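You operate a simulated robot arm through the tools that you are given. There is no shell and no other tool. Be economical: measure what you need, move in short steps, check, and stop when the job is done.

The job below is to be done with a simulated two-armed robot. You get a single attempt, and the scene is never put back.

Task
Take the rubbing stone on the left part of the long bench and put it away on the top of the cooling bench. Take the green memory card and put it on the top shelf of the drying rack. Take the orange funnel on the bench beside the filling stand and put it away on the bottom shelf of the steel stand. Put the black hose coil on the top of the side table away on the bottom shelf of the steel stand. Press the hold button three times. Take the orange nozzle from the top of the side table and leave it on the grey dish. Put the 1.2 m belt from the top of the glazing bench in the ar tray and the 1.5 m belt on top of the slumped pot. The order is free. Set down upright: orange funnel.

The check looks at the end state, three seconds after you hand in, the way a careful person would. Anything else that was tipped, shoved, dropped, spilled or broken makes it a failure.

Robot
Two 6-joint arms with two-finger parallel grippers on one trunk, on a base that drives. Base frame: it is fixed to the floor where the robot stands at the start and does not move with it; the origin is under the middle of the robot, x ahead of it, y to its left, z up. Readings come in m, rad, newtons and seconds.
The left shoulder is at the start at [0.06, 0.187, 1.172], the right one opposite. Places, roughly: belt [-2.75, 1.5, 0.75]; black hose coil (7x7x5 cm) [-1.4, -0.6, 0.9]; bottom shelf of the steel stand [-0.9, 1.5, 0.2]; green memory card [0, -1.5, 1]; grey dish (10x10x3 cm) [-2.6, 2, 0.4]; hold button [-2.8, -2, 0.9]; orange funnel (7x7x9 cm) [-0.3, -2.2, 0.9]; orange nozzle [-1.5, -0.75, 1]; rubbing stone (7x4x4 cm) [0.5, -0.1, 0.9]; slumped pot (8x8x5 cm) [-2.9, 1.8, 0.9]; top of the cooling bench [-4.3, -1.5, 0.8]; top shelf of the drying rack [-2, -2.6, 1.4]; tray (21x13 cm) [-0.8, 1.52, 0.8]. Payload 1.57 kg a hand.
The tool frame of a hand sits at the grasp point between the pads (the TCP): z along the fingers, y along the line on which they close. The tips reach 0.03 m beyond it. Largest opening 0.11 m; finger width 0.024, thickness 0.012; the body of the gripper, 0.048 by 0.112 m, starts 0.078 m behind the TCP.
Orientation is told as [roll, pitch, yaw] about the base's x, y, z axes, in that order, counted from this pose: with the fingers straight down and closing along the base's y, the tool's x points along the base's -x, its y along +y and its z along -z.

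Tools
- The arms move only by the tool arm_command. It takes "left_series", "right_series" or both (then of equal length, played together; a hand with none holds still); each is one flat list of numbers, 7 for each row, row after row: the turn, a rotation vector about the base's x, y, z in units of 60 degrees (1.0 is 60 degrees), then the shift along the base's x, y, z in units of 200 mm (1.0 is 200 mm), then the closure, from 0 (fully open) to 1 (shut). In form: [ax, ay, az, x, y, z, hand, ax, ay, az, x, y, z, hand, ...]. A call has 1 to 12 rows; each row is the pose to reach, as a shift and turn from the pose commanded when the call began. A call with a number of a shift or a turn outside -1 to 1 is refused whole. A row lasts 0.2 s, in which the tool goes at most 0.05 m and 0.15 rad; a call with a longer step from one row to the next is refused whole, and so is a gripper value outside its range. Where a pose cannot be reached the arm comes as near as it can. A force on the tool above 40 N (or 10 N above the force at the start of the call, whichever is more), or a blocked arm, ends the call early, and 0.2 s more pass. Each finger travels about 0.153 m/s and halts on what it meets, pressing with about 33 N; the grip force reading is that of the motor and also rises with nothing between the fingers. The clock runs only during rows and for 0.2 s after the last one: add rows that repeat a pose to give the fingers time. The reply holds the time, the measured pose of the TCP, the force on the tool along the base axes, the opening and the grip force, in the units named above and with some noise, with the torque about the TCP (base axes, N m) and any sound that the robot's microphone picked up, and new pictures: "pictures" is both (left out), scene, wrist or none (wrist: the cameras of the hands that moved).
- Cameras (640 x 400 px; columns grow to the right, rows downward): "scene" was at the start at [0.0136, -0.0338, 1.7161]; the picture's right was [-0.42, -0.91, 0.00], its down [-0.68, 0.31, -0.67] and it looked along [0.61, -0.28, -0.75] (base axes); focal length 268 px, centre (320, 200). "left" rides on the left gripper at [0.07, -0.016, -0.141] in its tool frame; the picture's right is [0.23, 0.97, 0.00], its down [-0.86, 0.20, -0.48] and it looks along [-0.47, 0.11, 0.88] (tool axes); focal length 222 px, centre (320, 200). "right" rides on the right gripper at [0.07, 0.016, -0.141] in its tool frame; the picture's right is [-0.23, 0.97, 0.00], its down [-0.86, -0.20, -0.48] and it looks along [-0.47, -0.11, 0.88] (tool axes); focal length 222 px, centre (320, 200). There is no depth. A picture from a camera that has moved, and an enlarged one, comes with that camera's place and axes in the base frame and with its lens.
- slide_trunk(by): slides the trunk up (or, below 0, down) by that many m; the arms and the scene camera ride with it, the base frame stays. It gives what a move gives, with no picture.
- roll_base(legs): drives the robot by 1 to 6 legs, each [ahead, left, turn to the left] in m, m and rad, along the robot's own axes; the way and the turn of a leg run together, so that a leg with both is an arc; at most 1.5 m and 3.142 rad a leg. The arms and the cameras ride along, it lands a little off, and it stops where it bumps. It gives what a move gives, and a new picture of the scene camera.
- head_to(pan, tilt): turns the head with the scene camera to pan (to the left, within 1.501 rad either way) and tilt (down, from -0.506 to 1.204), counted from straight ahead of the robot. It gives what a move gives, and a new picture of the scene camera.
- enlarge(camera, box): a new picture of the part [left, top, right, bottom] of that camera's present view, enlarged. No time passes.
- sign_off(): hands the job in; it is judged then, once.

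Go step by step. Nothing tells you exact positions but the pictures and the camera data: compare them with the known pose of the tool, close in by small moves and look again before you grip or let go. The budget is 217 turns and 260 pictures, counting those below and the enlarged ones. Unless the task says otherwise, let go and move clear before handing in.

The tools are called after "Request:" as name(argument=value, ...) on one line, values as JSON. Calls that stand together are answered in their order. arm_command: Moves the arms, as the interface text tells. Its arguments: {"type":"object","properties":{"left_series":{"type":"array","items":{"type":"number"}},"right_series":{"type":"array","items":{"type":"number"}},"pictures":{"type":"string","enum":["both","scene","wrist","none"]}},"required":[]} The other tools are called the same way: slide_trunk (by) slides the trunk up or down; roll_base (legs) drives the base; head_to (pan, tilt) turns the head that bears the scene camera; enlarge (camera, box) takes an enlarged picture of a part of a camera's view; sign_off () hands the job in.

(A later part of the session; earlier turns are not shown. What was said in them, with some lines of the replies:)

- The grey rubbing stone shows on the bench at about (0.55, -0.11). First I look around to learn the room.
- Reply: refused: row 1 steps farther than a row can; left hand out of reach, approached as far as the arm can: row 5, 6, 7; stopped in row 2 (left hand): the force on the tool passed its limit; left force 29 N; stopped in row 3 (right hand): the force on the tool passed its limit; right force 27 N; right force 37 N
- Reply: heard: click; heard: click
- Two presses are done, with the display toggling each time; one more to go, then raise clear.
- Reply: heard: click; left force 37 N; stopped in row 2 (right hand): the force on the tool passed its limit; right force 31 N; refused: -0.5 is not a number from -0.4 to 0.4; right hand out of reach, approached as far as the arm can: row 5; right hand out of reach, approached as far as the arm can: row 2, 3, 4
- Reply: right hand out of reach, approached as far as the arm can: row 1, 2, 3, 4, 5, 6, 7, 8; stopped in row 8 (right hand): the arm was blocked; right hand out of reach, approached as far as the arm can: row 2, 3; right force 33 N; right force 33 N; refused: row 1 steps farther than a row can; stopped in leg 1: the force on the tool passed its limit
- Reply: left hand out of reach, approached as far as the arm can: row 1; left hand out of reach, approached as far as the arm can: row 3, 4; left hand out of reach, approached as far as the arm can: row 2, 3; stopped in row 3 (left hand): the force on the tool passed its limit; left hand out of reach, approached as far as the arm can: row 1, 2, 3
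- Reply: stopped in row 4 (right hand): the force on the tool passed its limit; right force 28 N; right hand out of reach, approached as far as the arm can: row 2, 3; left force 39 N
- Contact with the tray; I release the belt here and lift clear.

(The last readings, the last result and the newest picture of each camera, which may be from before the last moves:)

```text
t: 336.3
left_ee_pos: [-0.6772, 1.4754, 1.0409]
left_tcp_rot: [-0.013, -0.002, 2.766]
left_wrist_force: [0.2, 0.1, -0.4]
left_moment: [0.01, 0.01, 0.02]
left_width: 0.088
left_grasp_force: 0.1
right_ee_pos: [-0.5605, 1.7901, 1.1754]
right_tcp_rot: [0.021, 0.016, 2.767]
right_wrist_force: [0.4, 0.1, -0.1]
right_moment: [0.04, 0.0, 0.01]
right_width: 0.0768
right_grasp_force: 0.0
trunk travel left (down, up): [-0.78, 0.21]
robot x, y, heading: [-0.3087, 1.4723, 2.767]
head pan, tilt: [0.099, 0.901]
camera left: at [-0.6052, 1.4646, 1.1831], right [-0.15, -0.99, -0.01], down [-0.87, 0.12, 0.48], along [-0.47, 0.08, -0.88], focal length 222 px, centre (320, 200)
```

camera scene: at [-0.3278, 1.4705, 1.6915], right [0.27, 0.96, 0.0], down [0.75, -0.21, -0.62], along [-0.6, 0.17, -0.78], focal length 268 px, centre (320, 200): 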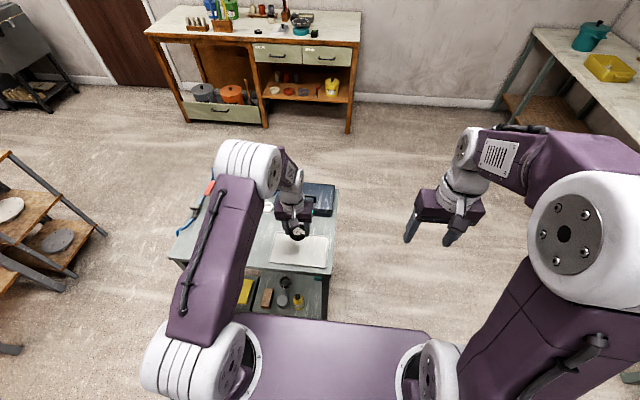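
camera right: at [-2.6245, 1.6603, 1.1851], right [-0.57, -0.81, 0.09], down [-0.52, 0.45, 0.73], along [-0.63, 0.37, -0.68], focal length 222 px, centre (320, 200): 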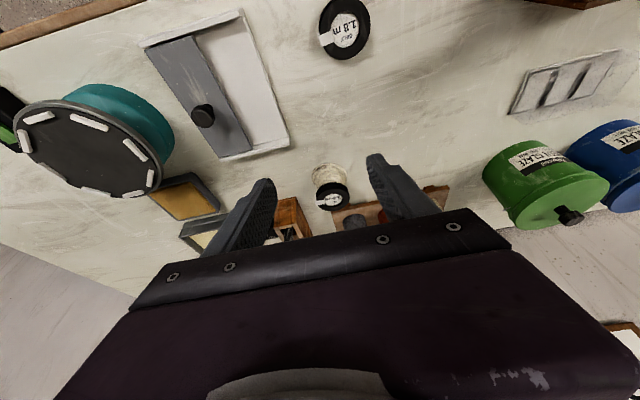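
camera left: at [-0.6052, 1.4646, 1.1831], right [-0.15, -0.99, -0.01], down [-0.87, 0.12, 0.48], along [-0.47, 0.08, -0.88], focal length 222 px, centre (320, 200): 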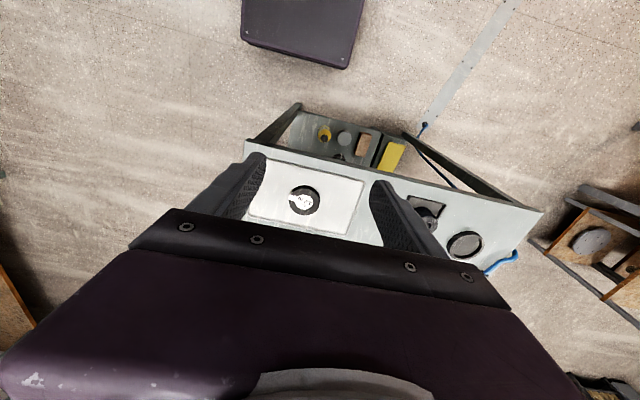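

Request:
roll_base(legs=[[-0.22, 0, 0], [0, 0, 1.75], [1.5, 0, 0], [0.9, 0, 0], [0.9, -0.2, 0], [0, 0, 1.35]])

Request:
head_to(pan=0, tilt=0.7)

```text
t: 361.5
left_ee_pos: [-0.5983, -1.8366, 1.0423]
left_tcp_rot: [-0.015, -0.003, -0.377]
left_wrist_force: [-0.6, 0.0, 0.6]
left_moment: [0.01, -0.05, 0.02]
left_width: 0.0883
left_grasp_force: 0.2
right_ee_pos: [-0.7153, -2.1513, 1.1744]
right_tcp_rot: [0.021, 0.014, -0.373]
right_wrist_force: [0.3, 0.3, 0.2]
right_moment: [0.01, 0.03, 0.01]
right_width: 0.077
right_grasp_force: 0.0
trunk travel left (down, up): [-0.78, 0.21]
robot x, y, heading: [-0.9646, -1.8361, -0.372]
head pan, tilt: [0.099, 0.901]
camera scene: at [-0.9435, -1.833, 1.6915], right [-0.27, -0.96, 0.0], down [-0.75, 0.21, -0.62], along [0.6, -0.17, -0.78], focal length 268 px, centre (320, 200)
```

scene: 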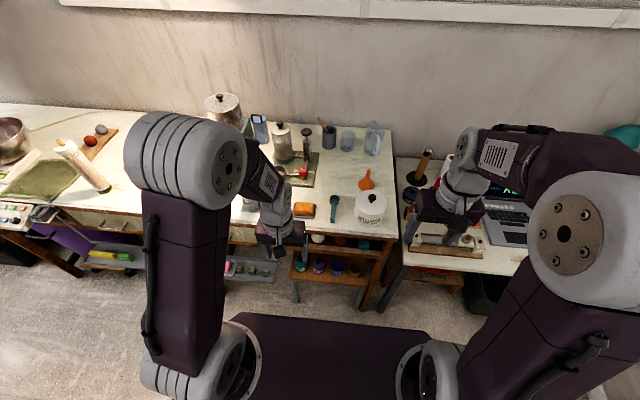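

```text
t: 362.2
left_ee_pos: [-0.5979, -1.8358, 1.0421]
left_tcp_rot: [-0.013, -0.002, -0.377]
left_wrist_force: [0.7, 0.5, 0.5]
left_moment: [0.01, 0.0, -0.01]
left_width: 0.088
left_grasp_force: 0.2
right_ee_pos: [-0.7153, -2.1514, 1.1765]
right_tcp_rot: [0.021, 0.016, -0.373]
right_wrist_force: [0.2, 0.1, -0.2]
right_moment: [-0.02, -0.01, 0.03]
right_width: 0.0772
right_grasp_force: 0.0
trunk travel left (down, up): [-0.78, 0.21]
robot x, y, heading: [-0.9626, -1.8333, -0.371]
head pan, tilt: [0.0, 0.7]
camera scene: at [-0.937, -1.8434, 1.7076], right [-0.37, -0.93, 0.0], down [-0.6, 0.24, -0.76], along [0.71, -0.28, -0.64], focal length 268 px, centre (320, 200)
```

scene: 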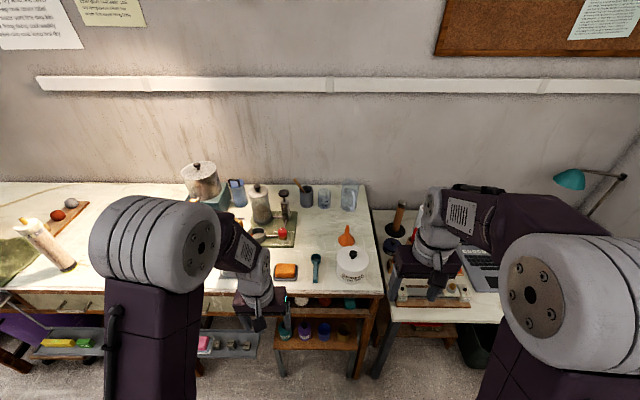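

Request:
enlarge(camera="scene", box=[250, 170, 410, 300])

```text
3.08 times, centred on (330, 235) of scene
camera zoom: at [-0.937, -1.8434, 1.7076], right [-0.37, -0.93, 0.0], down [-0.6, 0.24, -0.76], along [0.71, -0.28, -0.64], focal length 824 px, centre (289, 92)
```

zoom: 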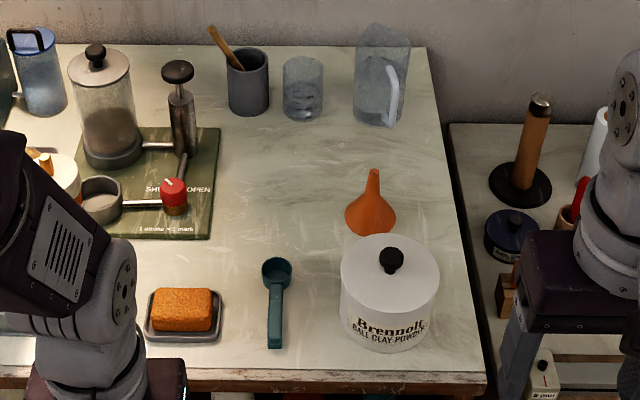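

Request:
arm_command(left_series=[-0.045, -0.116, 0, 0, 0, 0.1, 0.4, -0.09, -0.233, 0, 0, 0, 0.25, 0.5, -0.136, -0.35, 0, 0, 0, 0.4, 0.5, -0.181, -0.466, 0, 0.05, -0.02, 0.5, 0.5, -0.181, -0.466, 0, 0.1, -0.04, 0.5, 0.5], pictures="none")

Request:
roll_base(legs=[[0, -0.2, 0], [0.17, 0, 0]])

Request:
enlarge(camera="left", box=[0, 0, 640, 400])

```text
t: 363.4
left_ee_pos: [-0.5726, -1.848, 1.1439]
left_tcp_rot: [-0.007, -0.523, -0.377]
left_wrist_force: [1.2, -0.3, 0.4]
left_moment: [0.01, -0.03, 0.0]
left_width: 0.055
left_grasp_force: 0.0
left hand out of reach, approached as far as the arm can: row 3, 4, 5
right_ee_pos: [-0.7151, -2.1507, 1.1759]
right_tcp_rot: [0.02, 0.017, -0.374]
right_wrist_force: [-0.1, 0.3, 0.6]
right_moment: [0.01, 0.02, -0.02]
right_width: 0.077
right_grasp_force: 0.1
trunk travel left (down, up): [-0.78, 0.21]
robot x, y, heading: [-0.9633, -1.8325, -0.37]
head pan, tilt: [0.0, 0.7]
```

```text
t: 366.1
left_ee_pos: [-0.4905, -2.0926, 1.1445]
left_tcp_rot: [-0.01, -0.526, -0.373]
left_wrist_force: [-0.2, 0.0, 0.4]
left_moment: [-0.01, -0.02, 0.01]
left_width: 0.055
left_grasp_force: 0.1
right_ee_pos: [-0.6333, -2.3938, 1.1768]
right_tcp_rot: [0.021, 0.013, -0.37]
right_wrist_force: [0.2, 0.6, -0.7]
right_moment: [-0.03, -0.02, -0.02]
right_width: 0.0771
right_grasp_force: 0.0
trunk travel left (down, up): [-0.78, 0.21]
robot x, y, heading: [-0.8766, -2.0806, -0.371]
head pan, tilt: [0.0, 0.7]
camera scene: at [-0.8559, -2.0872, 1.7078], right [-0.36, -0.93, 0.0], down [-0.6, 0.23, -0.77], along [0.71, -0.28, -0.64], focal length 268 px, centre (320, 200)
```

scene: 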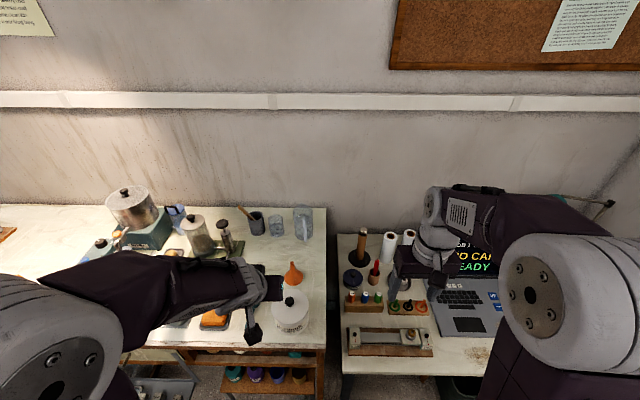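

```text
1.00 times, centred on (320, 200) of left
camera zoom: at [-0.6166, -2.0557, 1.233], right [0.18, 0.98, -0.12], down [0.54, 0.01, 0.84], along [0.82, -0.21, -0.53], focal length 222 px, centre (320, 200)
```

zoom: 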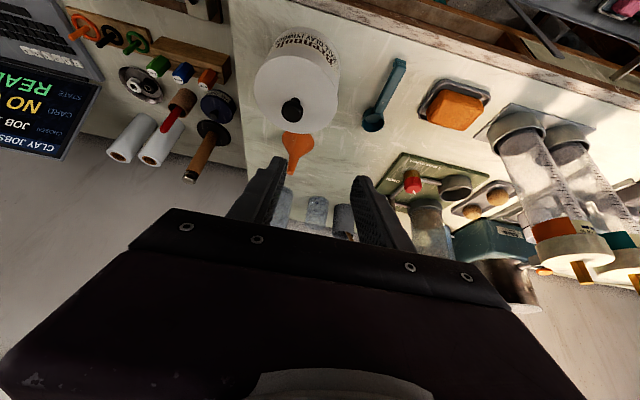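

Request:
arm_command(left_series=[0, 0, 0, 0.19, -0.12, 0, 0.5, 0, 0, 0, 0.38, -0.24, 0, 0.5, 0, 0, 0, 0.57, -0.36, 0, 0.5, 0, 0, 0, 0.75, -0.47, -0.05, 0.5, 0, 0, 0, 0.75, -0.47, -0.25, 0.5, 0, 0, 0, 0.75, -0.47, -0.45, 0.5, 0, 0, 0, 0.75, -0.47, -0.45, 0.5], pictures="both")

```text
t: 367.7
left_ee_pos: [-0.3384, -2.1865, 1.054]
left_tcp_rot: [-0.011, -0.521, -0.375]
left_wrist_force: [-0.6, 0.3, 0.3]
left_moment: [0.0, 0.02, 0.02]
left_width: 0.055
left_grasp_force: 0.0
right_ee_pos: [-0.6298, -2.3965, 1.1756]
right_tcp_rot: [0.02, 0.015, -0.37]
right_wrist_force: [0.5, -0.1, 0.2]
right_moment: [0.0, -0.01, 0.0]
right_width: 0.0771
right_grasp_force: 0.2
trunk travel left (down, up): [-0.78, 0.21]
robot x, y, heading: [-0.8789, -2.081, -0.371]
head pan, tilt: [0.0, 0.7]
camera scene: at [-0.8526, -2.0896, 1.7077], right [-0.36, -0.93, 0.0], down [-0.6, 0.23, -0.76], along [0.71, -0.28, -0.64], focal length 268 px, centre (320, 200)
camera left: at [-0.4653, -2.1512, 1.141], right [0.18, 0.98, -0.12], down [0.54, 0.01, 0.84], along [0.82, -0.21, -0.53], focal length 222 px, centre (320, 200)
```

scene: 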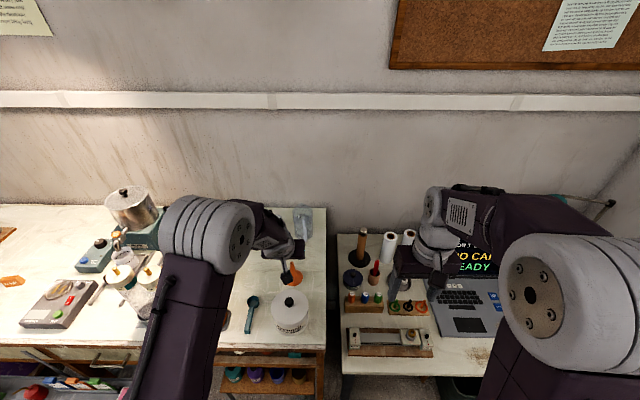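
left: 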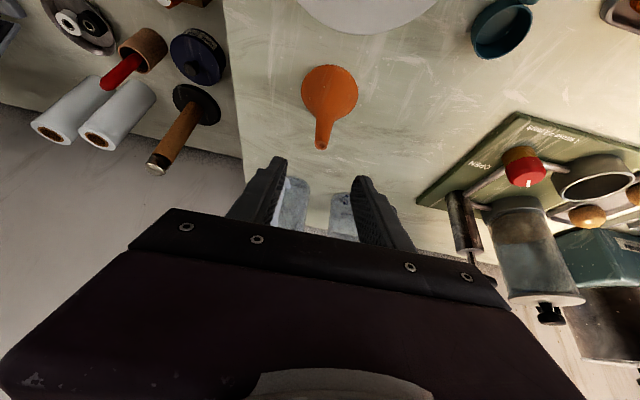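

Request:
arm_command(left_series=[0, 0, 0, 0.06, -0.04, -0.1, 0.5, 0, 0, 0, 0.06, -0.04, -0.2, 0.5, 0, 0, 0, 0.06, -0.04, -0.3, 0.5, 0, 0, 0, 0.06, -0.04, -0.3, 0.5], pictures="wrist")

```text
t: 368.7
left_ee_pos: [-0.3263, -2.1946, 0.9931]
left_tcp_rot: [-0.01, -0.523, -0.372]
left_wrist_force: [-1.5, -0.8, 0.0]
left_moment: [0.01, 0.01, 0.0]
left_width: 0.055
left_grasp_force: 0.1
right_ee_pos: [-0.6302, -2.3958, 1.176]
right_tcp_rot: [0.02, 0.017, -0.369]
right_wrist_force: [0.8, -0.8, -0.3]
right_moment: [0.02, 0.0, 0.01]
right_width: 0.0769
right_grasp_force: 0.0
trunk travel left (down, up): [-0.78, 0.21]
robot x, y, heading: [-0.8777, -2.0793, -0.371]
head pan, tilt: [0.0, 0.7]
camera left: at [-0.4527, -2.1599, 1.0816], right [0.18, 0.98, -0.12], down [0.54, 0.01, 0.84], along [0.82, -0.21, -0.53], focal length 222 px, centre (320, 200)
```

left: 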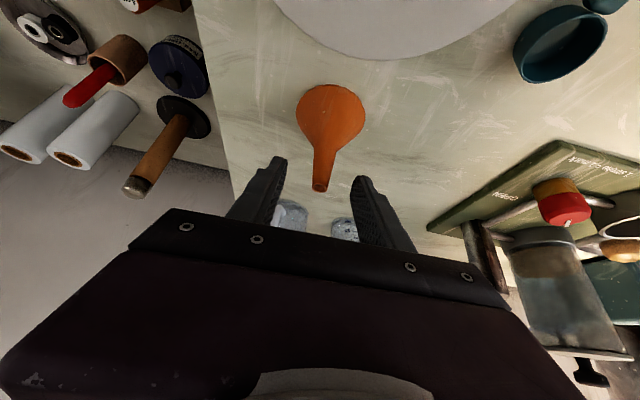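

Request:
arm_command(left_series=[0, 0, 0, 0, 0, -0.07, 0.5, 0, 0, 0, 0, 0, -0.13, 0.5, 0, 0, 0, 0, 0, -0.13, 0.7, 0, 0, 0, 0, 0, -0.13, 0.9, 0, 0, 0, 0, 0, -0.13, 1, 0, 0, 0, 0, 0, -0.13, 1], pictures="wrist")

```text
t: 370.1
left_ee_pos: [-0.3265, -2.1936, 0.9707]
left_tcp_rot: [-0.008, -0.526, -0.373]
left_wrist_force: [1.7, 1.6, 16.4]
left_moment: [0.04, -0.17, 0.01]
left_width: 0.0207
left_grasp_force: 32.7
right_ee_pos: [-0.6317, -2.3939, 1.1769]
right_tcp_rot: [0.021, 0.016, -0.369]
right_wrist_force: [0.6, -0.2, 0.1]
right_moment: [-0.01, -0.01, -0.02]
right_width: 0.077
right_grasp_force: 0.1
trunk travel left (down, up): [-0.78, 0.21]
robot x, y, heading: [-0.8757, -2.0798, -0.371]
head pan, tilt: [0.0, 0.7]
camera left: at [-0.4529, -2.1591, 1.0582], right [0.18, 0.98, -0.12], down [0.54, 0.01, 0.84], along [0.82, -0.21, -0.53], focal length 222 px, centre (320, 200)
```

left: 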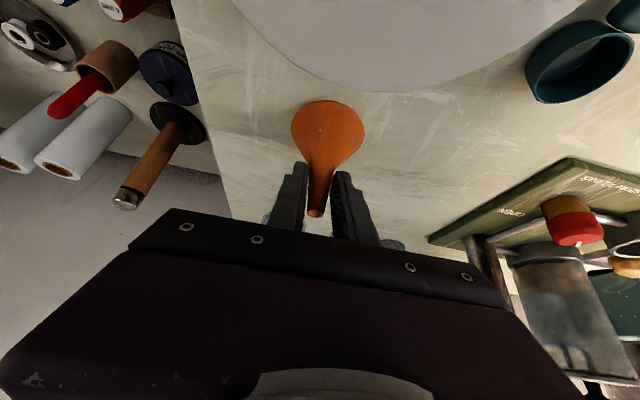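

Request:
arm_command(left_series=[0, 0, 0, 0, 0, 0, 0.7, 0, 0, 0, 0, 0, 0.05, 0.7, 0, 0, 0, 0, 0, 0.05, 0.9, 0, 0, 0, 0, 0, 0.05, 1, 0, 0, 0, 0, 0, 0.05, 1], pictures="wrist")

Request:
enlarge(camera="left", box=[240, 90, 400, 240])

```text
t: 371.3
left_ee_pos: [-0.3261, -2.1937, 0.9795]
left_tcp_rot: [-0.008, -0.521, -0.374]
left_wrist_force: [-0.5, -0.7, 0.1]
left_moment: [0.01, 0.03, -0.01]
left_width: 0.0165
left_grasp_force: 31.4
right_ee_pos: [-0.6304, -2.397, 1.1751]
right_tcp_rot: [0.019, 0.015, -0.371]
right_wrist_force: [-0.4, -0.2, 0.0]
right_moment: [0.01, 0.0, -0.01]
right_width: 0.077
right_grasp_force: 0.1
trunk travel left (down, up): [-0.78, 0.21]
robot x, y, heading: [-0.8764, -2.076, -0.369]
head pan, tilt: [0.0, 0.7]
camera left: at [-0.4524, -2.159, 1.0668], right [0.18, 0.98, -0.12], down [0.54, 0.01, 0.84], along [0.82, -0.21, -0.53], focal length 222 px, centre (320, 200)
```

left: 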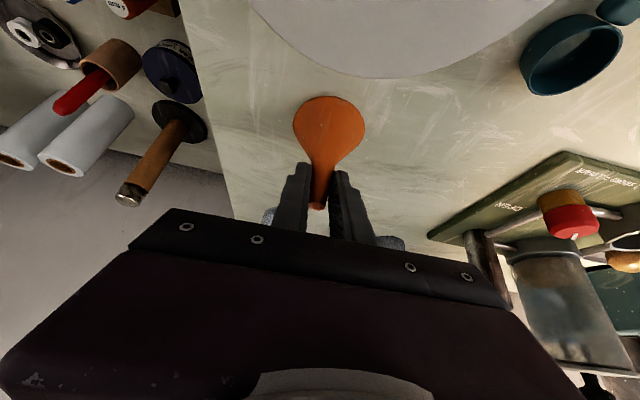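

```text
2.67 times, centred on (320, 165) of left
camera zoom: at [-0.4524, -2.159, 1.0668], right [0.18, 0.98, -0.12], down [0.54, 0.01, 0.84], along [0.82, -0.21, -0.53], focal length 592 px, centre (320, 293)
```

zoom: 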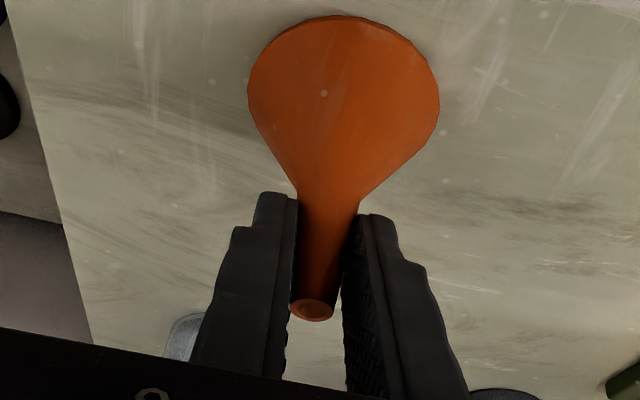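

Request:
arm_command(left_series=[0, 0, 0, 0, 0, 0.05, 1, 0, 0, 0, 0, 0, 0.15, 1, 0, 0, 0, 0, 0, 0.25, 1, 0, 0, 0, 0, 0, 0.25, 1], pictures="wrist")

```text
t: 372.3
left_ee_pos: [-0.3278, -2.1953, 1.0277]
left_tcp_rot: [-0.009, -0.522, -0.373]
left_wrist_force: [0.8, 1.4, 0.3]
left_moment: [0.04, -0.01, -0.01]
left_width: 0.0165
left_grasp_force: 31.6
right_ee_pos: [-0.6298, -2.3951, 1.1752]
right_tcp_rot: [0.022, 0.018, -0.371]
right_wrist_force: [0.8, -0.6, -0.2]
right_moment: [-0.02, -0.02, -0.01]
right_width: 0.0771
right_grasp_force: 0.0
trunk travel left (down, up): [-0.78, 0.21]
robot x, y, heading: [-0.8767, -2.0783, -0.369]
head pan, tilt: [0.0, 0.7]
camera left: at [-0.4525, -2.1589, 1.1165], right [0.18, 0.98, -0.12], down [0.54, 0.01, 0.84], along [0.82, -0.21, -0.53], focal length 222 px, centre (320, 200)
```

left: 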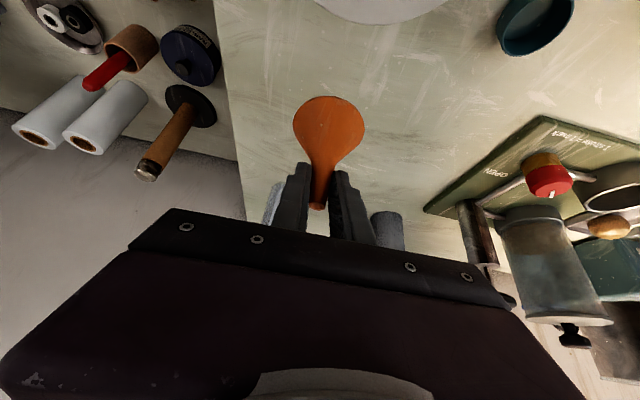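

Request:
arm_command(left_series=[0, 0, 0, 0, 0, 0.2, 1, 0, 0, 0, 0, 0, 0.4, 1, 0, 0, 0, -0.1, 0.04, 0.6, 1, 0, 0, 0, -0.2, 0.08, 0.6, 1], pictures="none")

Request:
roll_base(legs=[[-0.35, 0, 0], [0, 0, 1.336], [0.79, 0, 0], [0, 0, 0.35], [1.4, 0, 0], [1.1, 0, 0]])

Request:
enlarge(camera="left", box=[240, 90, 400, 240])

```text
t: 373.3
left_ee_pos: [-0.3668, -2.177, 1.1495]
left_tcp_rot: [-0.007, -0.522, -0.376]
left_wrist_force: [0.4, 0.1, 0.1]
left_moment: [0.03, 0.01, 0.03]
left_width: 0.0166
left_grasp_force: 31.7
right_ee_pos: [-0.6307, -2.3963, 1.1761]
right_tcp_rot: [0.021, 0.016, -0.371]
right_wrist_force: [-0.2, 1.0, -0.3]
right_moment: [-0.04, 0.0, -0.01]
right_width: 0.077
right_grasp_force: 0.0
trunk travel left (down, up): [-0.78, 0.21]
robot x, y, heading: [-0.8786, -2.0756, -0.367]
head pan, tilt: [0.0, 0.7]
```

```text
t: 395.6
left_ee_pos: [-0.155, 1.646, 1.1492]
left_tcp_rot: [-0.01, -0.524, 1.336]
left_wrist_force: [0.0, 0.4, -0.9]
left_moment: [0.03, 0.02, 0.02]
left_width: 0.0167
left_grasp_force: 32.0
right_ee_pos: [0.098, 1.4124, 1.1762]
right_tcp_rot: [0.02, 0.015, 1.339]
right_wrist_force: [0.1, 0.2, 0.1]
right_moment: [0.02, -0.02, 0.01]
right_width: 0.0768
right_grasp_force: 0.0
trunk travel left (down, up): [-0.78, 0.21]
robot x, y, heading: [-0.1825, 1.1255, 1.339]
head pan, tilt: [0.0, 0.7]
camera scene: at [-0.1738, 1.1472, 1.7077], right [0.97, -0.23, 0.0], down [-0.15, -0.63, -0.77], along [0.18, 0.74, -0.64], focal length 268 px, centre (320, 200)
```

scene: 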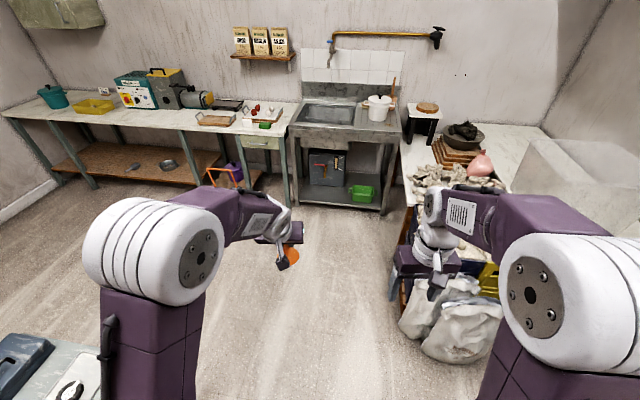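

```text
2.67 times, centred on (320, 165) of left
camera zoom: at [-0.169, 1.5151, 1.2368], right [-0.99, 0.04, -0.12], down [-0.08, 0.54, 0.84], along [0.1, 0.84, -0.53], focal length 592 px, centre (320, 293)
```

zoom: 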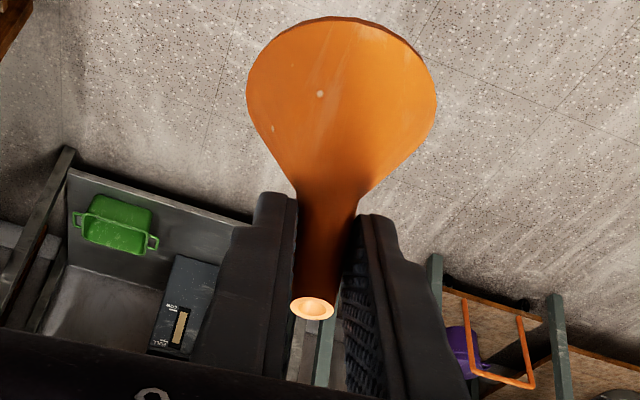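

Request:
roll_base(legs=[[0, 0, 1.433]])

Request:
arm_command(right_series=[0, 0, 0, 0.2, 0.03, 0, 0.5, 0, 0, 0, 0.4, 0.06, 0, 0.5, 0, 0, 0, 0.6, 0.09, 0, 0.5, 0, 0, 0, 0.8, 0.12, 0, 0.5], pictures="none")

Request:
slide_trunk(by=-0.4)

Request:
slide_trunk(by=-0.38)

Request:
head_to(pan=0.1, tilt=0.6)

Request:
enlarge(camera="left", box=[0, 0, 640, 400])

```text
t: 399.5
left_ee_pos: [-0.6922, 1.2242, 1.1491]
left_tcp_rot: [-0.009, -0.522, 2.764]
left_wrist_force: [0.8, 0.2, 0.2]
left_moment: [-0.01, 0.01, 0.02]
left_width: 0.0168
left_grasp_force: 32.0
right_ee_pos: [-0.4292, 1.4406, 1.1761]
right_tcp_rot: [0.022, 0.015, 2.766]
right_wrist_force: [0.7, -0.2, -0.6]
right_moment: [0.0, 0.02, 0.02]
right_width: 0.0769
right_grasp_force: 0.1
trunk travel left (down, up): [-0.78, 0.21]
robot x, y, heading: [-0.185, 1.1253, 2.762]
head pan, tilt: [0.0, 0.7]
camera scene: at [-0.2027, 1.1328, 1.7077], right [0.37, 0.93, 0.0], down [0.6, -0.24, -0.76], along [-0.71, 0.28, -0.64], focal length 268 px, centre (320, 200)
```

scene: 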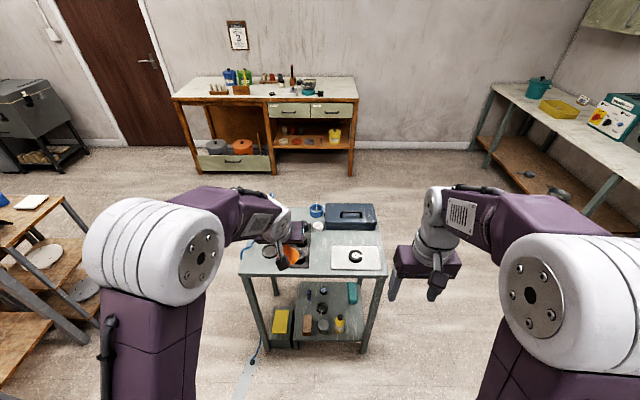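

```text
t: 400.5
left_ee_pos: [-0.6926, 1.2231, 1.1491]
left_tcp_rot: [-0.009, -0.524, 2.765]
left_wrist_force: [0.6, 0.4, 0.2]
left_moment: [0.0, 0.0, 0.03]
left_width: 0.0164
left_grasp_force: 31.9
right_ee_pos: [-0.2669, 1.465, 1.1766]
right_tcp_rot: [0.02, 0.016, 2.771]
right_wrist_force: [0.3, 1.2, 1.2]
right_moment: [0.01, 0.03, -0.01]
right_width: 0.0549
right_grasp_force: 0.1
trunk travel left (down, up): [-0.78, 0.21]
robot x, y, heading: [-0.1841, 1.1246, 2.763]
head pan, tilt: [0.0, 0.7]
```

```text
t: 404.3
left_ee_pos: [-0.6927, 1.2249, 0.7498]
left_tcp_rot: [-0.008, -0.522, 2.765]
left_wrist_force: [0.2, 0.0, 0.6]
left_moment: [0.0, 0.04, 0.02]
left_width: 0.0167
left_grasp_force: 31.6
right_ee_pos: [-0.2705, 1.465, 0.7747]
right_tcp_rot: [0.021, 0.016, 2.768]
right_wrist_force: [0.4, 1.1, -0.4]
right_moment: [0.01, -0.01, 0.01]
right_width: 0.0553
right_grasp_force: 0.0
trunk travel left (down, up): [-0.38, 0.61]
robot x, y, heading: [-0.1802, 1.1232, 2.772]
head pan, tilt: [0.0, 0.7]
```

```text
t: 408.0
left_ee_pos: [-0.6934, 1.2238, 0.3697]
left_tcp_rot: [-0.009, -0.521, 2.764]
left_wrist_force: [0.5, 0.6, 0.1]
left_moment: [-0.02, -0.02, 0.01]
left_width: 0.0168
left_grasp_force: 31.4
right_ee_pos: [-0.2694, 1.4648, 0.3964]
right_tcp_rot: [0.022, 0.016, 2.769]
right_wrist_force: [0.5, 0.5, 0.6]
right_moment: [0.02, -0.03, -0.03]
right_width: 0.055
right_grasp_force: 0.1
trunk travel left (down, up): [0.0, 0.99]
robot x, y, heading: [-0.1821, 1.1249, 2.769]
head pan, tilt: [0.0, 0.7]
```

```text
t: 408.7
left_ee_pos: [-0.6925, 1.2229, 0.3684]
left_tcp_rot: [-0.009, -0.523, 2.766]
left_wrist_force: [-0.4, -0.1, 0.4]
left_moment: [0.0, -0.01, -0.02]
left_width: 0.0168
left_grasp_force: 31.6
right_ee_pos: [-0.2696, 1.4657, 0.396]
right_tcp_rot: [0.021, 0.016, 2.769]
right_wrist_force: [0.9, -0.5, -0.4]
right_moment: [0.01, 0.01, -0.01]
right_width: 0.0548
right_grasp_force: 0.0
trunk travel left (down, up): [0.0, 0.99]
robot x, y, heading: [-0.1824, 1.1225, 2.766]
head pan, tilt: [0.099, 0.6]
camera scene: at [-0.2087, 1.1256, 0.9363], right [0.27, 0.96, 0.0], down [0.54, -0.15, -0.82], along [-0.79, 0.22, -0.57], focal length 268 px, centre (320, 200)
```

scene: 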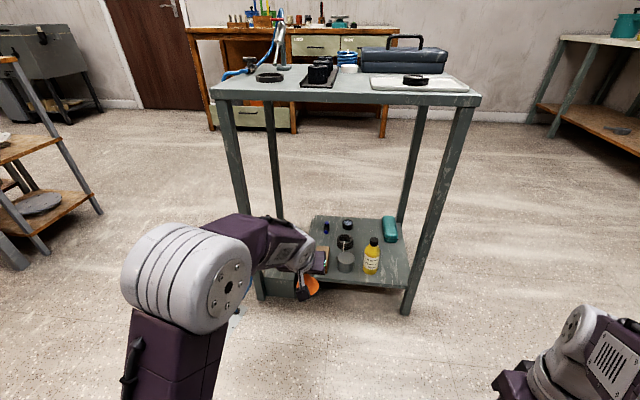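

```text
1.00 times, centred on (320, 200) of left
camera zoom: at [-0.5642, 1.1915, 0.4566], right [-0.18, -0.98, -0.12], down [-0.54, 0.0, 0.84], along [-0.82, 0.22, -0.53], focal length 222 px, centre (320, 200)
```

zoom: 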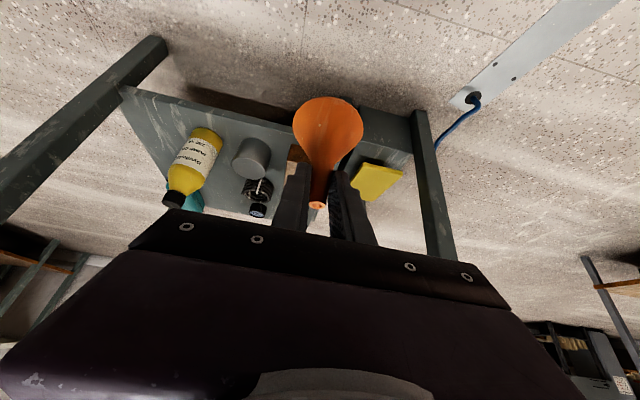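

Request:
arm_command(left_series=[0, 0, 0, 0, 0, -0.12, 1, 0, 0, 0, 0, 0, -0.24, 1, 0, 0, 0, 0, 0, -0.24, 1], pictures="none")

Request:
roll_base(legs=[[0.22, -0.016, 0]])

Request:
enlarge(camera="left", box=[0, 0, 640, 400])

```text
t: 409.5
left_ee_pos: [-0.6939, 1.2252, 0.3232]
left_tcp_rot: [-0.009, -0.521, 2.767]
left_wrist_force: [-0.4, 0.3, -0.7]
left_moment: [0.01, -0.01, 0.03]
left_width: 0.0166
left_grasp_force: 31.2
right_ee_pos: [-0.269, 1.4646, 0.396]
right_tcp_rot: [0.021, 0.015, 2.768]
right_wrist_force: [0.1, -0.9, -0.3]
right_moment: [0.0, -0.02, 0.02]
right_width: 0.0548
right_grasp_force: 0.0
trunk travel left (down, up): [0.0, 0.99]
robot x, y, heading: [-0.1849, 1.1261, 2.767]
head pan, tilt: [0.099, 0.6]
```

```text
t: 411.2
left_ee_pos: [-0.8952, 1.322, 0.3224]
left_tcp_rot: [-0.009, -0.522, 2.765]
left_wrist_force: [0.3, 0.6, -0.2]
left_moment: [-0.02, -0.02, -0.01]
left_width: 0.0163
left_grasp_force: 32.4
right_ee_pos: [-0.4701, 1.5617, 0.3953]
right_tcp_rot: [0.022, 0.016, 2.768]
right_wrist_force: [0.0, 0.0, 1.0]
right_moment: [-0.01, 0.01, 0.03]
right_width: 0.0552
right_grasp_force: 0.0
trunk travel left (down, up): [0.0, 0.99]
robot x, y, heading: [-0.3822, 1.2221, 2.764]
head pan, tilt: [0.099, 0.6]
camera scene: at [-0.4099, 1.2216, 0.9363], right [0.27, 0.96, 0.0], down [0.54, -0.15, -0.83], along [-0.79, 0.22, -0.56], focal length 268 px, centre (320, 200)
```

scene: 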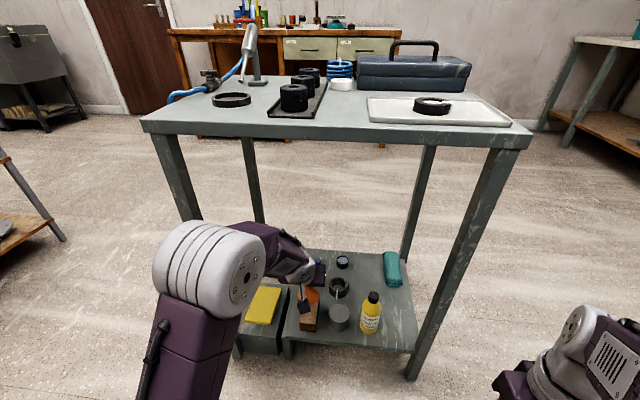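

```text
1.00 times, centred on (320, 200) of left
camera zoom: at [-0.7664, 1.2887, 0.4108], right [-0.18, -0.98, -0.12], down [-0.54, 0.0, 0.84], along [-0.82, 0.22, -0.53], focal length 222 px, centre (320, 200)
```

zoom: 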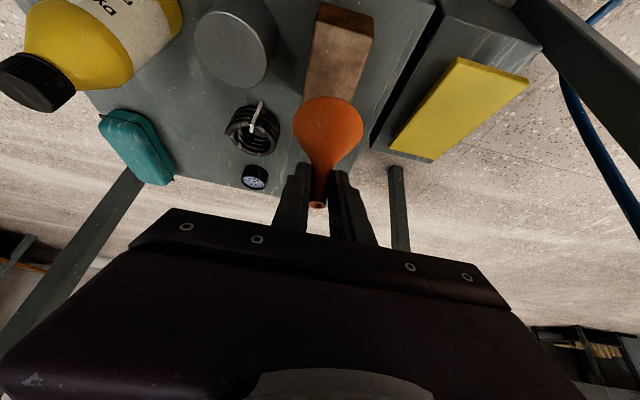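

Request:
roll_base(legs=[[0.05, 0, 0]])

Request:
arm_command(left_series=[0, 0, 0, -0.15, 0.055, 0, 1, 0, 0, 0, -0.27, 0.105, 0, 1, 0, 0, 0, -0.27, 0.105, -0.12, 1, 0, 0, 0, -0.27, 0.105, -0.25, 1, 0, 0, 0, -0.27, 0.105, -0.25, 1], pictures="both")

```text
t: 412.1
left_ee_pos: [-0.9416, 1.3395, 0.3229]
left_tcp_rot: [-0.008, -0.523, 2.764]
left_wrist_force: [0.6, 0.3, -0.2]
left_moment: [0.0, -0.01, 0.0]
left_width: 0.0167
left_grasp_force: 31.8
right_ee_pos: [-0.516, 1.5792, 0.3968]
right_tcp_rot: [0.021, 0.015, 2.768]
right_wrist_force: [0.8, 0.0, 1.1]
right_moment: [-0.01, 0.02, 0.01]
right_width: 0.0551
right_grasp_force: 0.0
trunk travel left (down, up): [0.0, 0.99]
robot x, y, heading: [-0.4296, 1.2401, 2.769]
head pan, tilt: [0.099, 0.6]
camera scene: at [-0.4561, 1.2398, 0.9363], right [0.27, 0.96, 0.0], down [0.54, -0.15, -0.83], along [-0.79, 0.22, -0.56], focal length 268 px, centre (320, 200)
```

scene: 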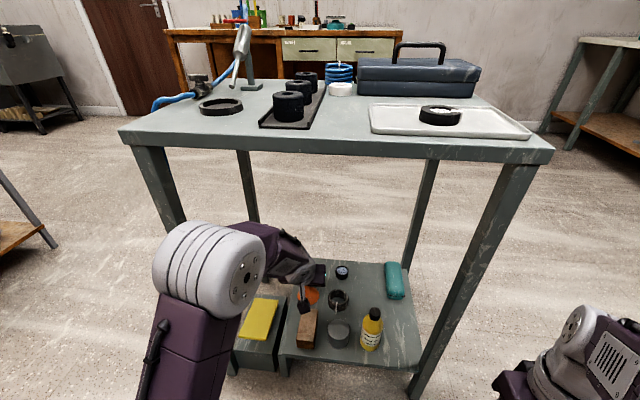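

```text
t: 413.3
left_ee_pos: [-0.9958, 1.3585, 0.2715]
left_tcp_rot: [-0.01, -0.521, 2.766]
left_wrist_force: [0.4, -0.4, 0.8]
left_moment: [0.0, 0.01, -0.02]
left_width: 0.0164
left_grasp_force: 31.6
right_ee_pos: [-0.5172, 1.5795, 0.3959]
right_tcp_rot: [0.019, 0.016, 2.769]
right_wrist_force: [0.2, 0.5, -0.7]
right_moment: [0.0, 0.02, -0.01]
right_width: 0.0552
right_grasp_force: 0.0
trunk travel left (down, up): [0.0, 0.99]
robot x, y, heading: [-0.4318, 1.2379, 2.762]
head pan, tilt: [0.099, 0.6]
camera scene: at [-0.4562, 1.2398, 0.9363], right [0.27, 0.96, 0.0], down [0.54, -0.15, -0.83], along [-0.79, 0.22, -0.57], focal length 268 px, centre (320, 200)
camera left: at [-0.8672, 1.3263, 0.3596], right [-0.18, -0.98, -0.12], down [-0.54, 0.0, 0.84], along [-0.82, 0.22, -0.53], focal length 222 px, centre (320, 200)
```

scene: 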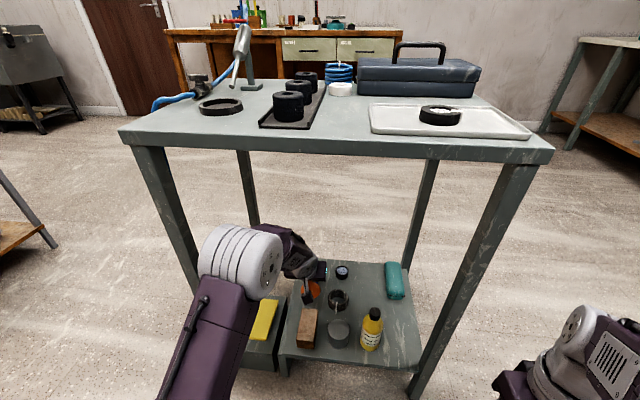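
left: 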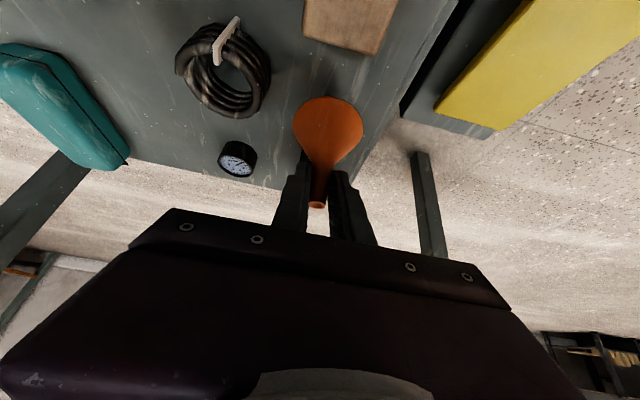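

Request:
arm_command(left_series=[0, 0, 0, 0, 0, -0.08, 1, 0, 0, 0, 0, 0, -0.12, 1, 0, 0, 0, 0, 0, -0.14, 1, 0, 0, 0, 0, 0, -0.16, 1, 0, 0, 0, 0, 0, -0.17, 1], pictures="wrist")

```text
t: 414.5
left_ee_pos: [-0.9973, 1.3594, 0.2407]
left_tcp_rot: [-0.009, -0.527, 2.765]
left_wrist_force: [2.0, 0.8, 6.2]
left_moment: [-0.13, -0.07, 0.03]
left_width: 0.0166
left_grasp_force: 32.2
right_ee_pos: [-0.5162, 1.5799, 0.3955]
right_tcp_rot: [0.02, 0.015, 2.768]
right_wrist_force: [-0.6, -0.1, 0.3]
right_moment: [-0.03, -0.01, -0.01]
right_width: 0.0552
right_grasp_force: 0.1
trunk travel left (down, up): [0.0, 0.99]
robot x, y, heading: [-0.4303, 1.2409, 2.767]
head pan, tilt: [0.099, 0.6]
camera left: at [-0.8666, 1.3278, 0.3276], right [-0.18, -0.98, -0.12], down [-0.54, -0.01, 0.84], along [-0.82, 0.22, -0.53], focal length 222 px, centre (320, 200)
```

left: 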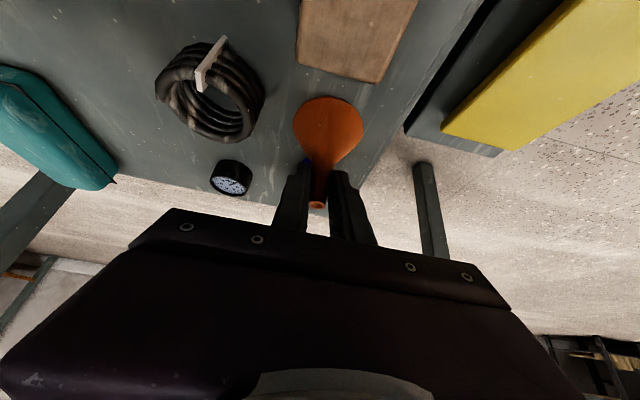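

Request:
arm_command(left_series=[0, 0, 0, 0, 0, 0, 0.8, 0, 0, 0, 0, 0, 0, 0.7, 0, 0, 0, 0, 0, 0, 0.62, 0, 0, 0, 0, 0, 0, 0.62], pictures="wrist")

Request:
enlarge(camera="left", box=[240, 90, 400, 240])

```text
t: 415.5
left_ee_pos: [-0.9947, 1.3597, 0.2393]
left_tcp_rot: [-0.008, -0.521, 2.766]
left_wrist_force: [0.4, 0.6, 0.1]
left_moment: [0.04, -0.02, -0.04]
left_width: 0.0419
left_grasp_force: 0.1
right_ee_pos: [-0.5162, 1.5798, 0.3953]
right_tcp_rot: [0.02, 0.015, 2.768]
right_wrist_force: [0.1, 0.4, 0.6]
right_moment: [-0.02, -0.03, 0.0]
right_width: 0.0549
right_grasp_force: 0.0
trunk travel left (down, up): [0.0, 0.99]
robot x, y, heading: [-0.4305, 1.2357, 2.767]
head pan, tilt: [0.099, 0.6]
camera left: at [-0.8666, 1.3276, 0.3267], right [-0.18, -0.98, -0.12], down [-0.54, 0.0, 0.84], along [-0.82, 0.22, -0.53], focal length 222 px, centre (320, 200)
```

left: 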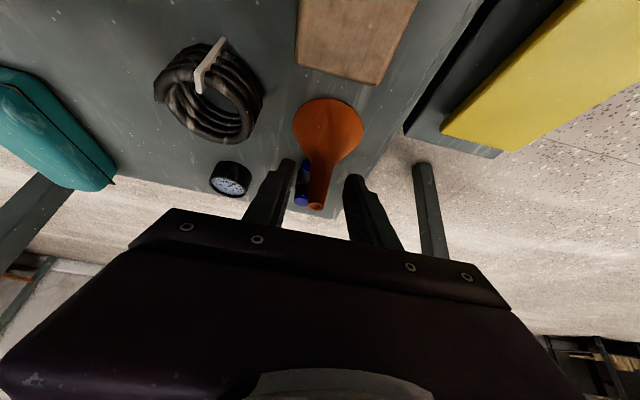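

```text
2.67 times, centred on (320, 165) of left
camera zoom: at [-0.8666, 1.3276, 0.3267], right [-0.18, -0.98, -0.12], down [-0.54, 0.0, 0.84], along [-0.82, 0.22, -0.53], focal length 592 px, centre (320, 293)
```

zoom: 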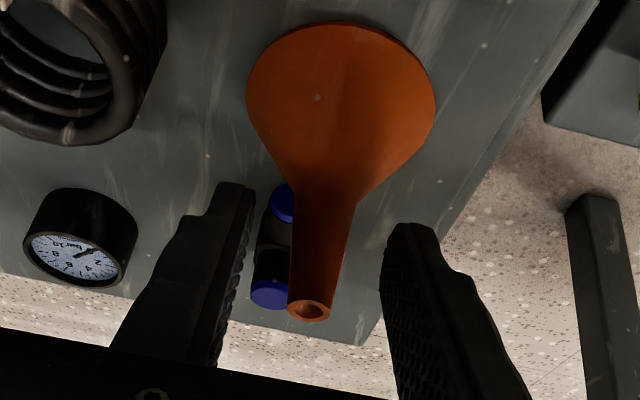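

Request:
arm_command(left_series=[0, 0, 0, 0, 0, 0.1, 0.62, 0, 0, 0, 0, 0, 0.25, 0.62, 0, 0, 0, 0, 0, 0.4, 0.62, 0, 0, 0, 0.1, -0.04, 0.5, 0.62, 0, 0, 0, 0.25, -0.1, 0.5, 0.62, 0, 0, 0, 0.25, -0.1, 0.5, 0.62], pictures="wrist")

```text
t: 416.9
left_ee_pos: [-0.943, 1.3416, 0.3387]
left_tcp_rot: [-0.011, -0.521, 2.764]
left_wrist_force: [0.1, 0.7, -0.9]
left_moment: [-0.02, -0.03, 0.01]
left_width: 0.0418
left_grasp_force: 0.0
right_ee_pos: [-0.5164, 1.5788, 0.3965]
right_tcp_rot: [0.022, 0.017, 2.769]
right_wrist_force: [-0.5, -0.3, 0.1]
right_moment: [0.02, 0.01, -0.01]
right_width: 0.0551
right_grasp_force: 0.1
trunk travel left (down, up): [0.0, 0.99]
robot x, y, heading: [-0.4283, 1.2398, 2.762]
head pan, tilt: [0.099, 0.6]
camera left: at [-0.8148, 1.3084, 0.426], right [-0.18, -0.98, -0.12], down [-0.54, 0.0, 0.84], along [-0.82, 0.22, -0.53], focal length 222 px, centre (320, 200)
```

left: 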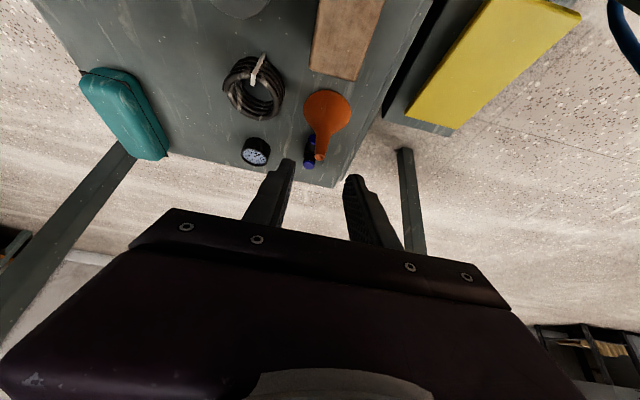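

Funnel and coil both stand well on the bottom shelf. I back out and take a final look.

Request:
roll_base(legs=[[-0.4, 0, 0]])

Request:
enlarge(camera="scene", box=[220, 50, 500, 320])

```text
t: 419.4
left_ee_pos: [-0.5701, 1.1916, 0.3376]
left_tcp_rot: [-0.01, -0.522, 2.767]
left_wrist_force: [0.8, -1.2, 0.2]
left_moment: [0.04, 0.02, -0.02]
left_width: 0.0419
left_grasp_force: 0.0
right_ee_pos: [-0.1438, 1.4324, 0.3955]
right_tcp_rot: [0.021, 0.016, 2.77]
right_wrist_force: [-1.3, 1.4, -1.0]
right_moment: [-0.03, -0.04, -0.03]
right_width: 0.0547
right_grasp_force: 0.1
trunk travel left (down, up): [0.0, 0.99]
robot x, y, heading: [-0.0537, 1.0939, 2.769]
head pan, tilt: [0.099, 0.6]
camera scene: at [-0.082, 1.0929, 0.9363], right [0.27, 0.96, 0.0], down [0.54, -0.15, -0.83], along [-0.79, 0.22, -0.56], focal length 268 px, centre (320, 200)
```

scene: 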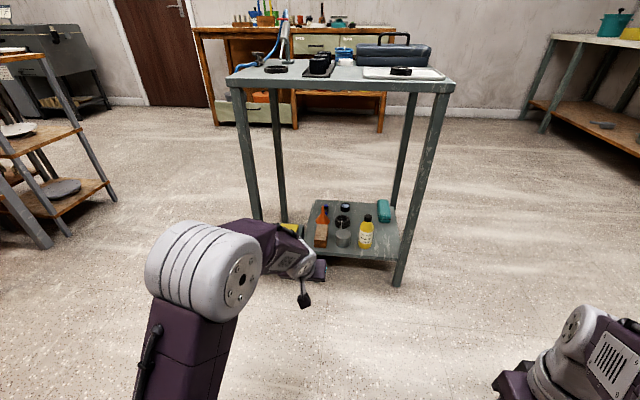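

```text
1.48 times, centred on (360, 185) of scene
camera zoom: at [-0.082, 1.0929, 0.9363], right [0.27, 0.96, 0.0], down [0.54, -0.15, -0.83], along [-0.79, 0.22, -0.56], focal length 397 px, centre (261, 222)
```

zoom: 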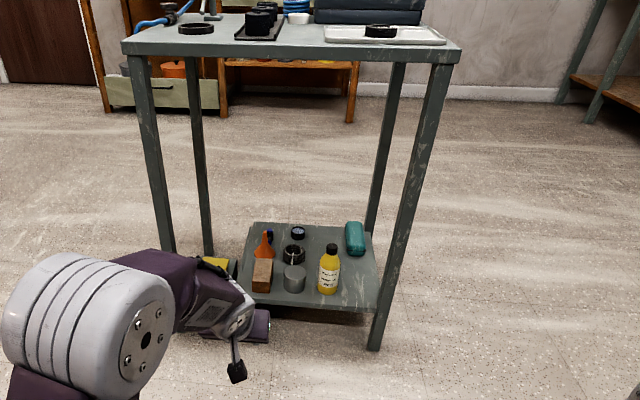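

Everything I can see is in its place, and both hands are empty and clear, so I hand in.

Request:
sign_off()

```text
The job is handed in.
```

I finished all seven parts of the job and handed it in; I don't have the check's result.

- **Rubbing stone:** it is on the top of the cooling bench.
- **Green memory card:** it stands upright on the free part of the drying rack's top shelf.
- **Orange funnel:** it stands upright on the bottom shelf of the steel stand, as it stood on the bench.
- **Black hose coil:** it lies flat on the same shelf.
- **Hold button:** I pressed it three times, with a click heard each time.
- **Orange nozzle:** it lies on its side in the grey dish.
- **Belts:** the 1.2 m belt is in the white tray on the steel stand. The task called it the "ar tray", and this was the only tray near the place you gave. The 1.5 m belt rests on top of the slumped pot.

My arm bumped the steel stand once and a leg of the glazing bench once. The stand did not move. I saw nothing shift on the bench, but I did not measure it.
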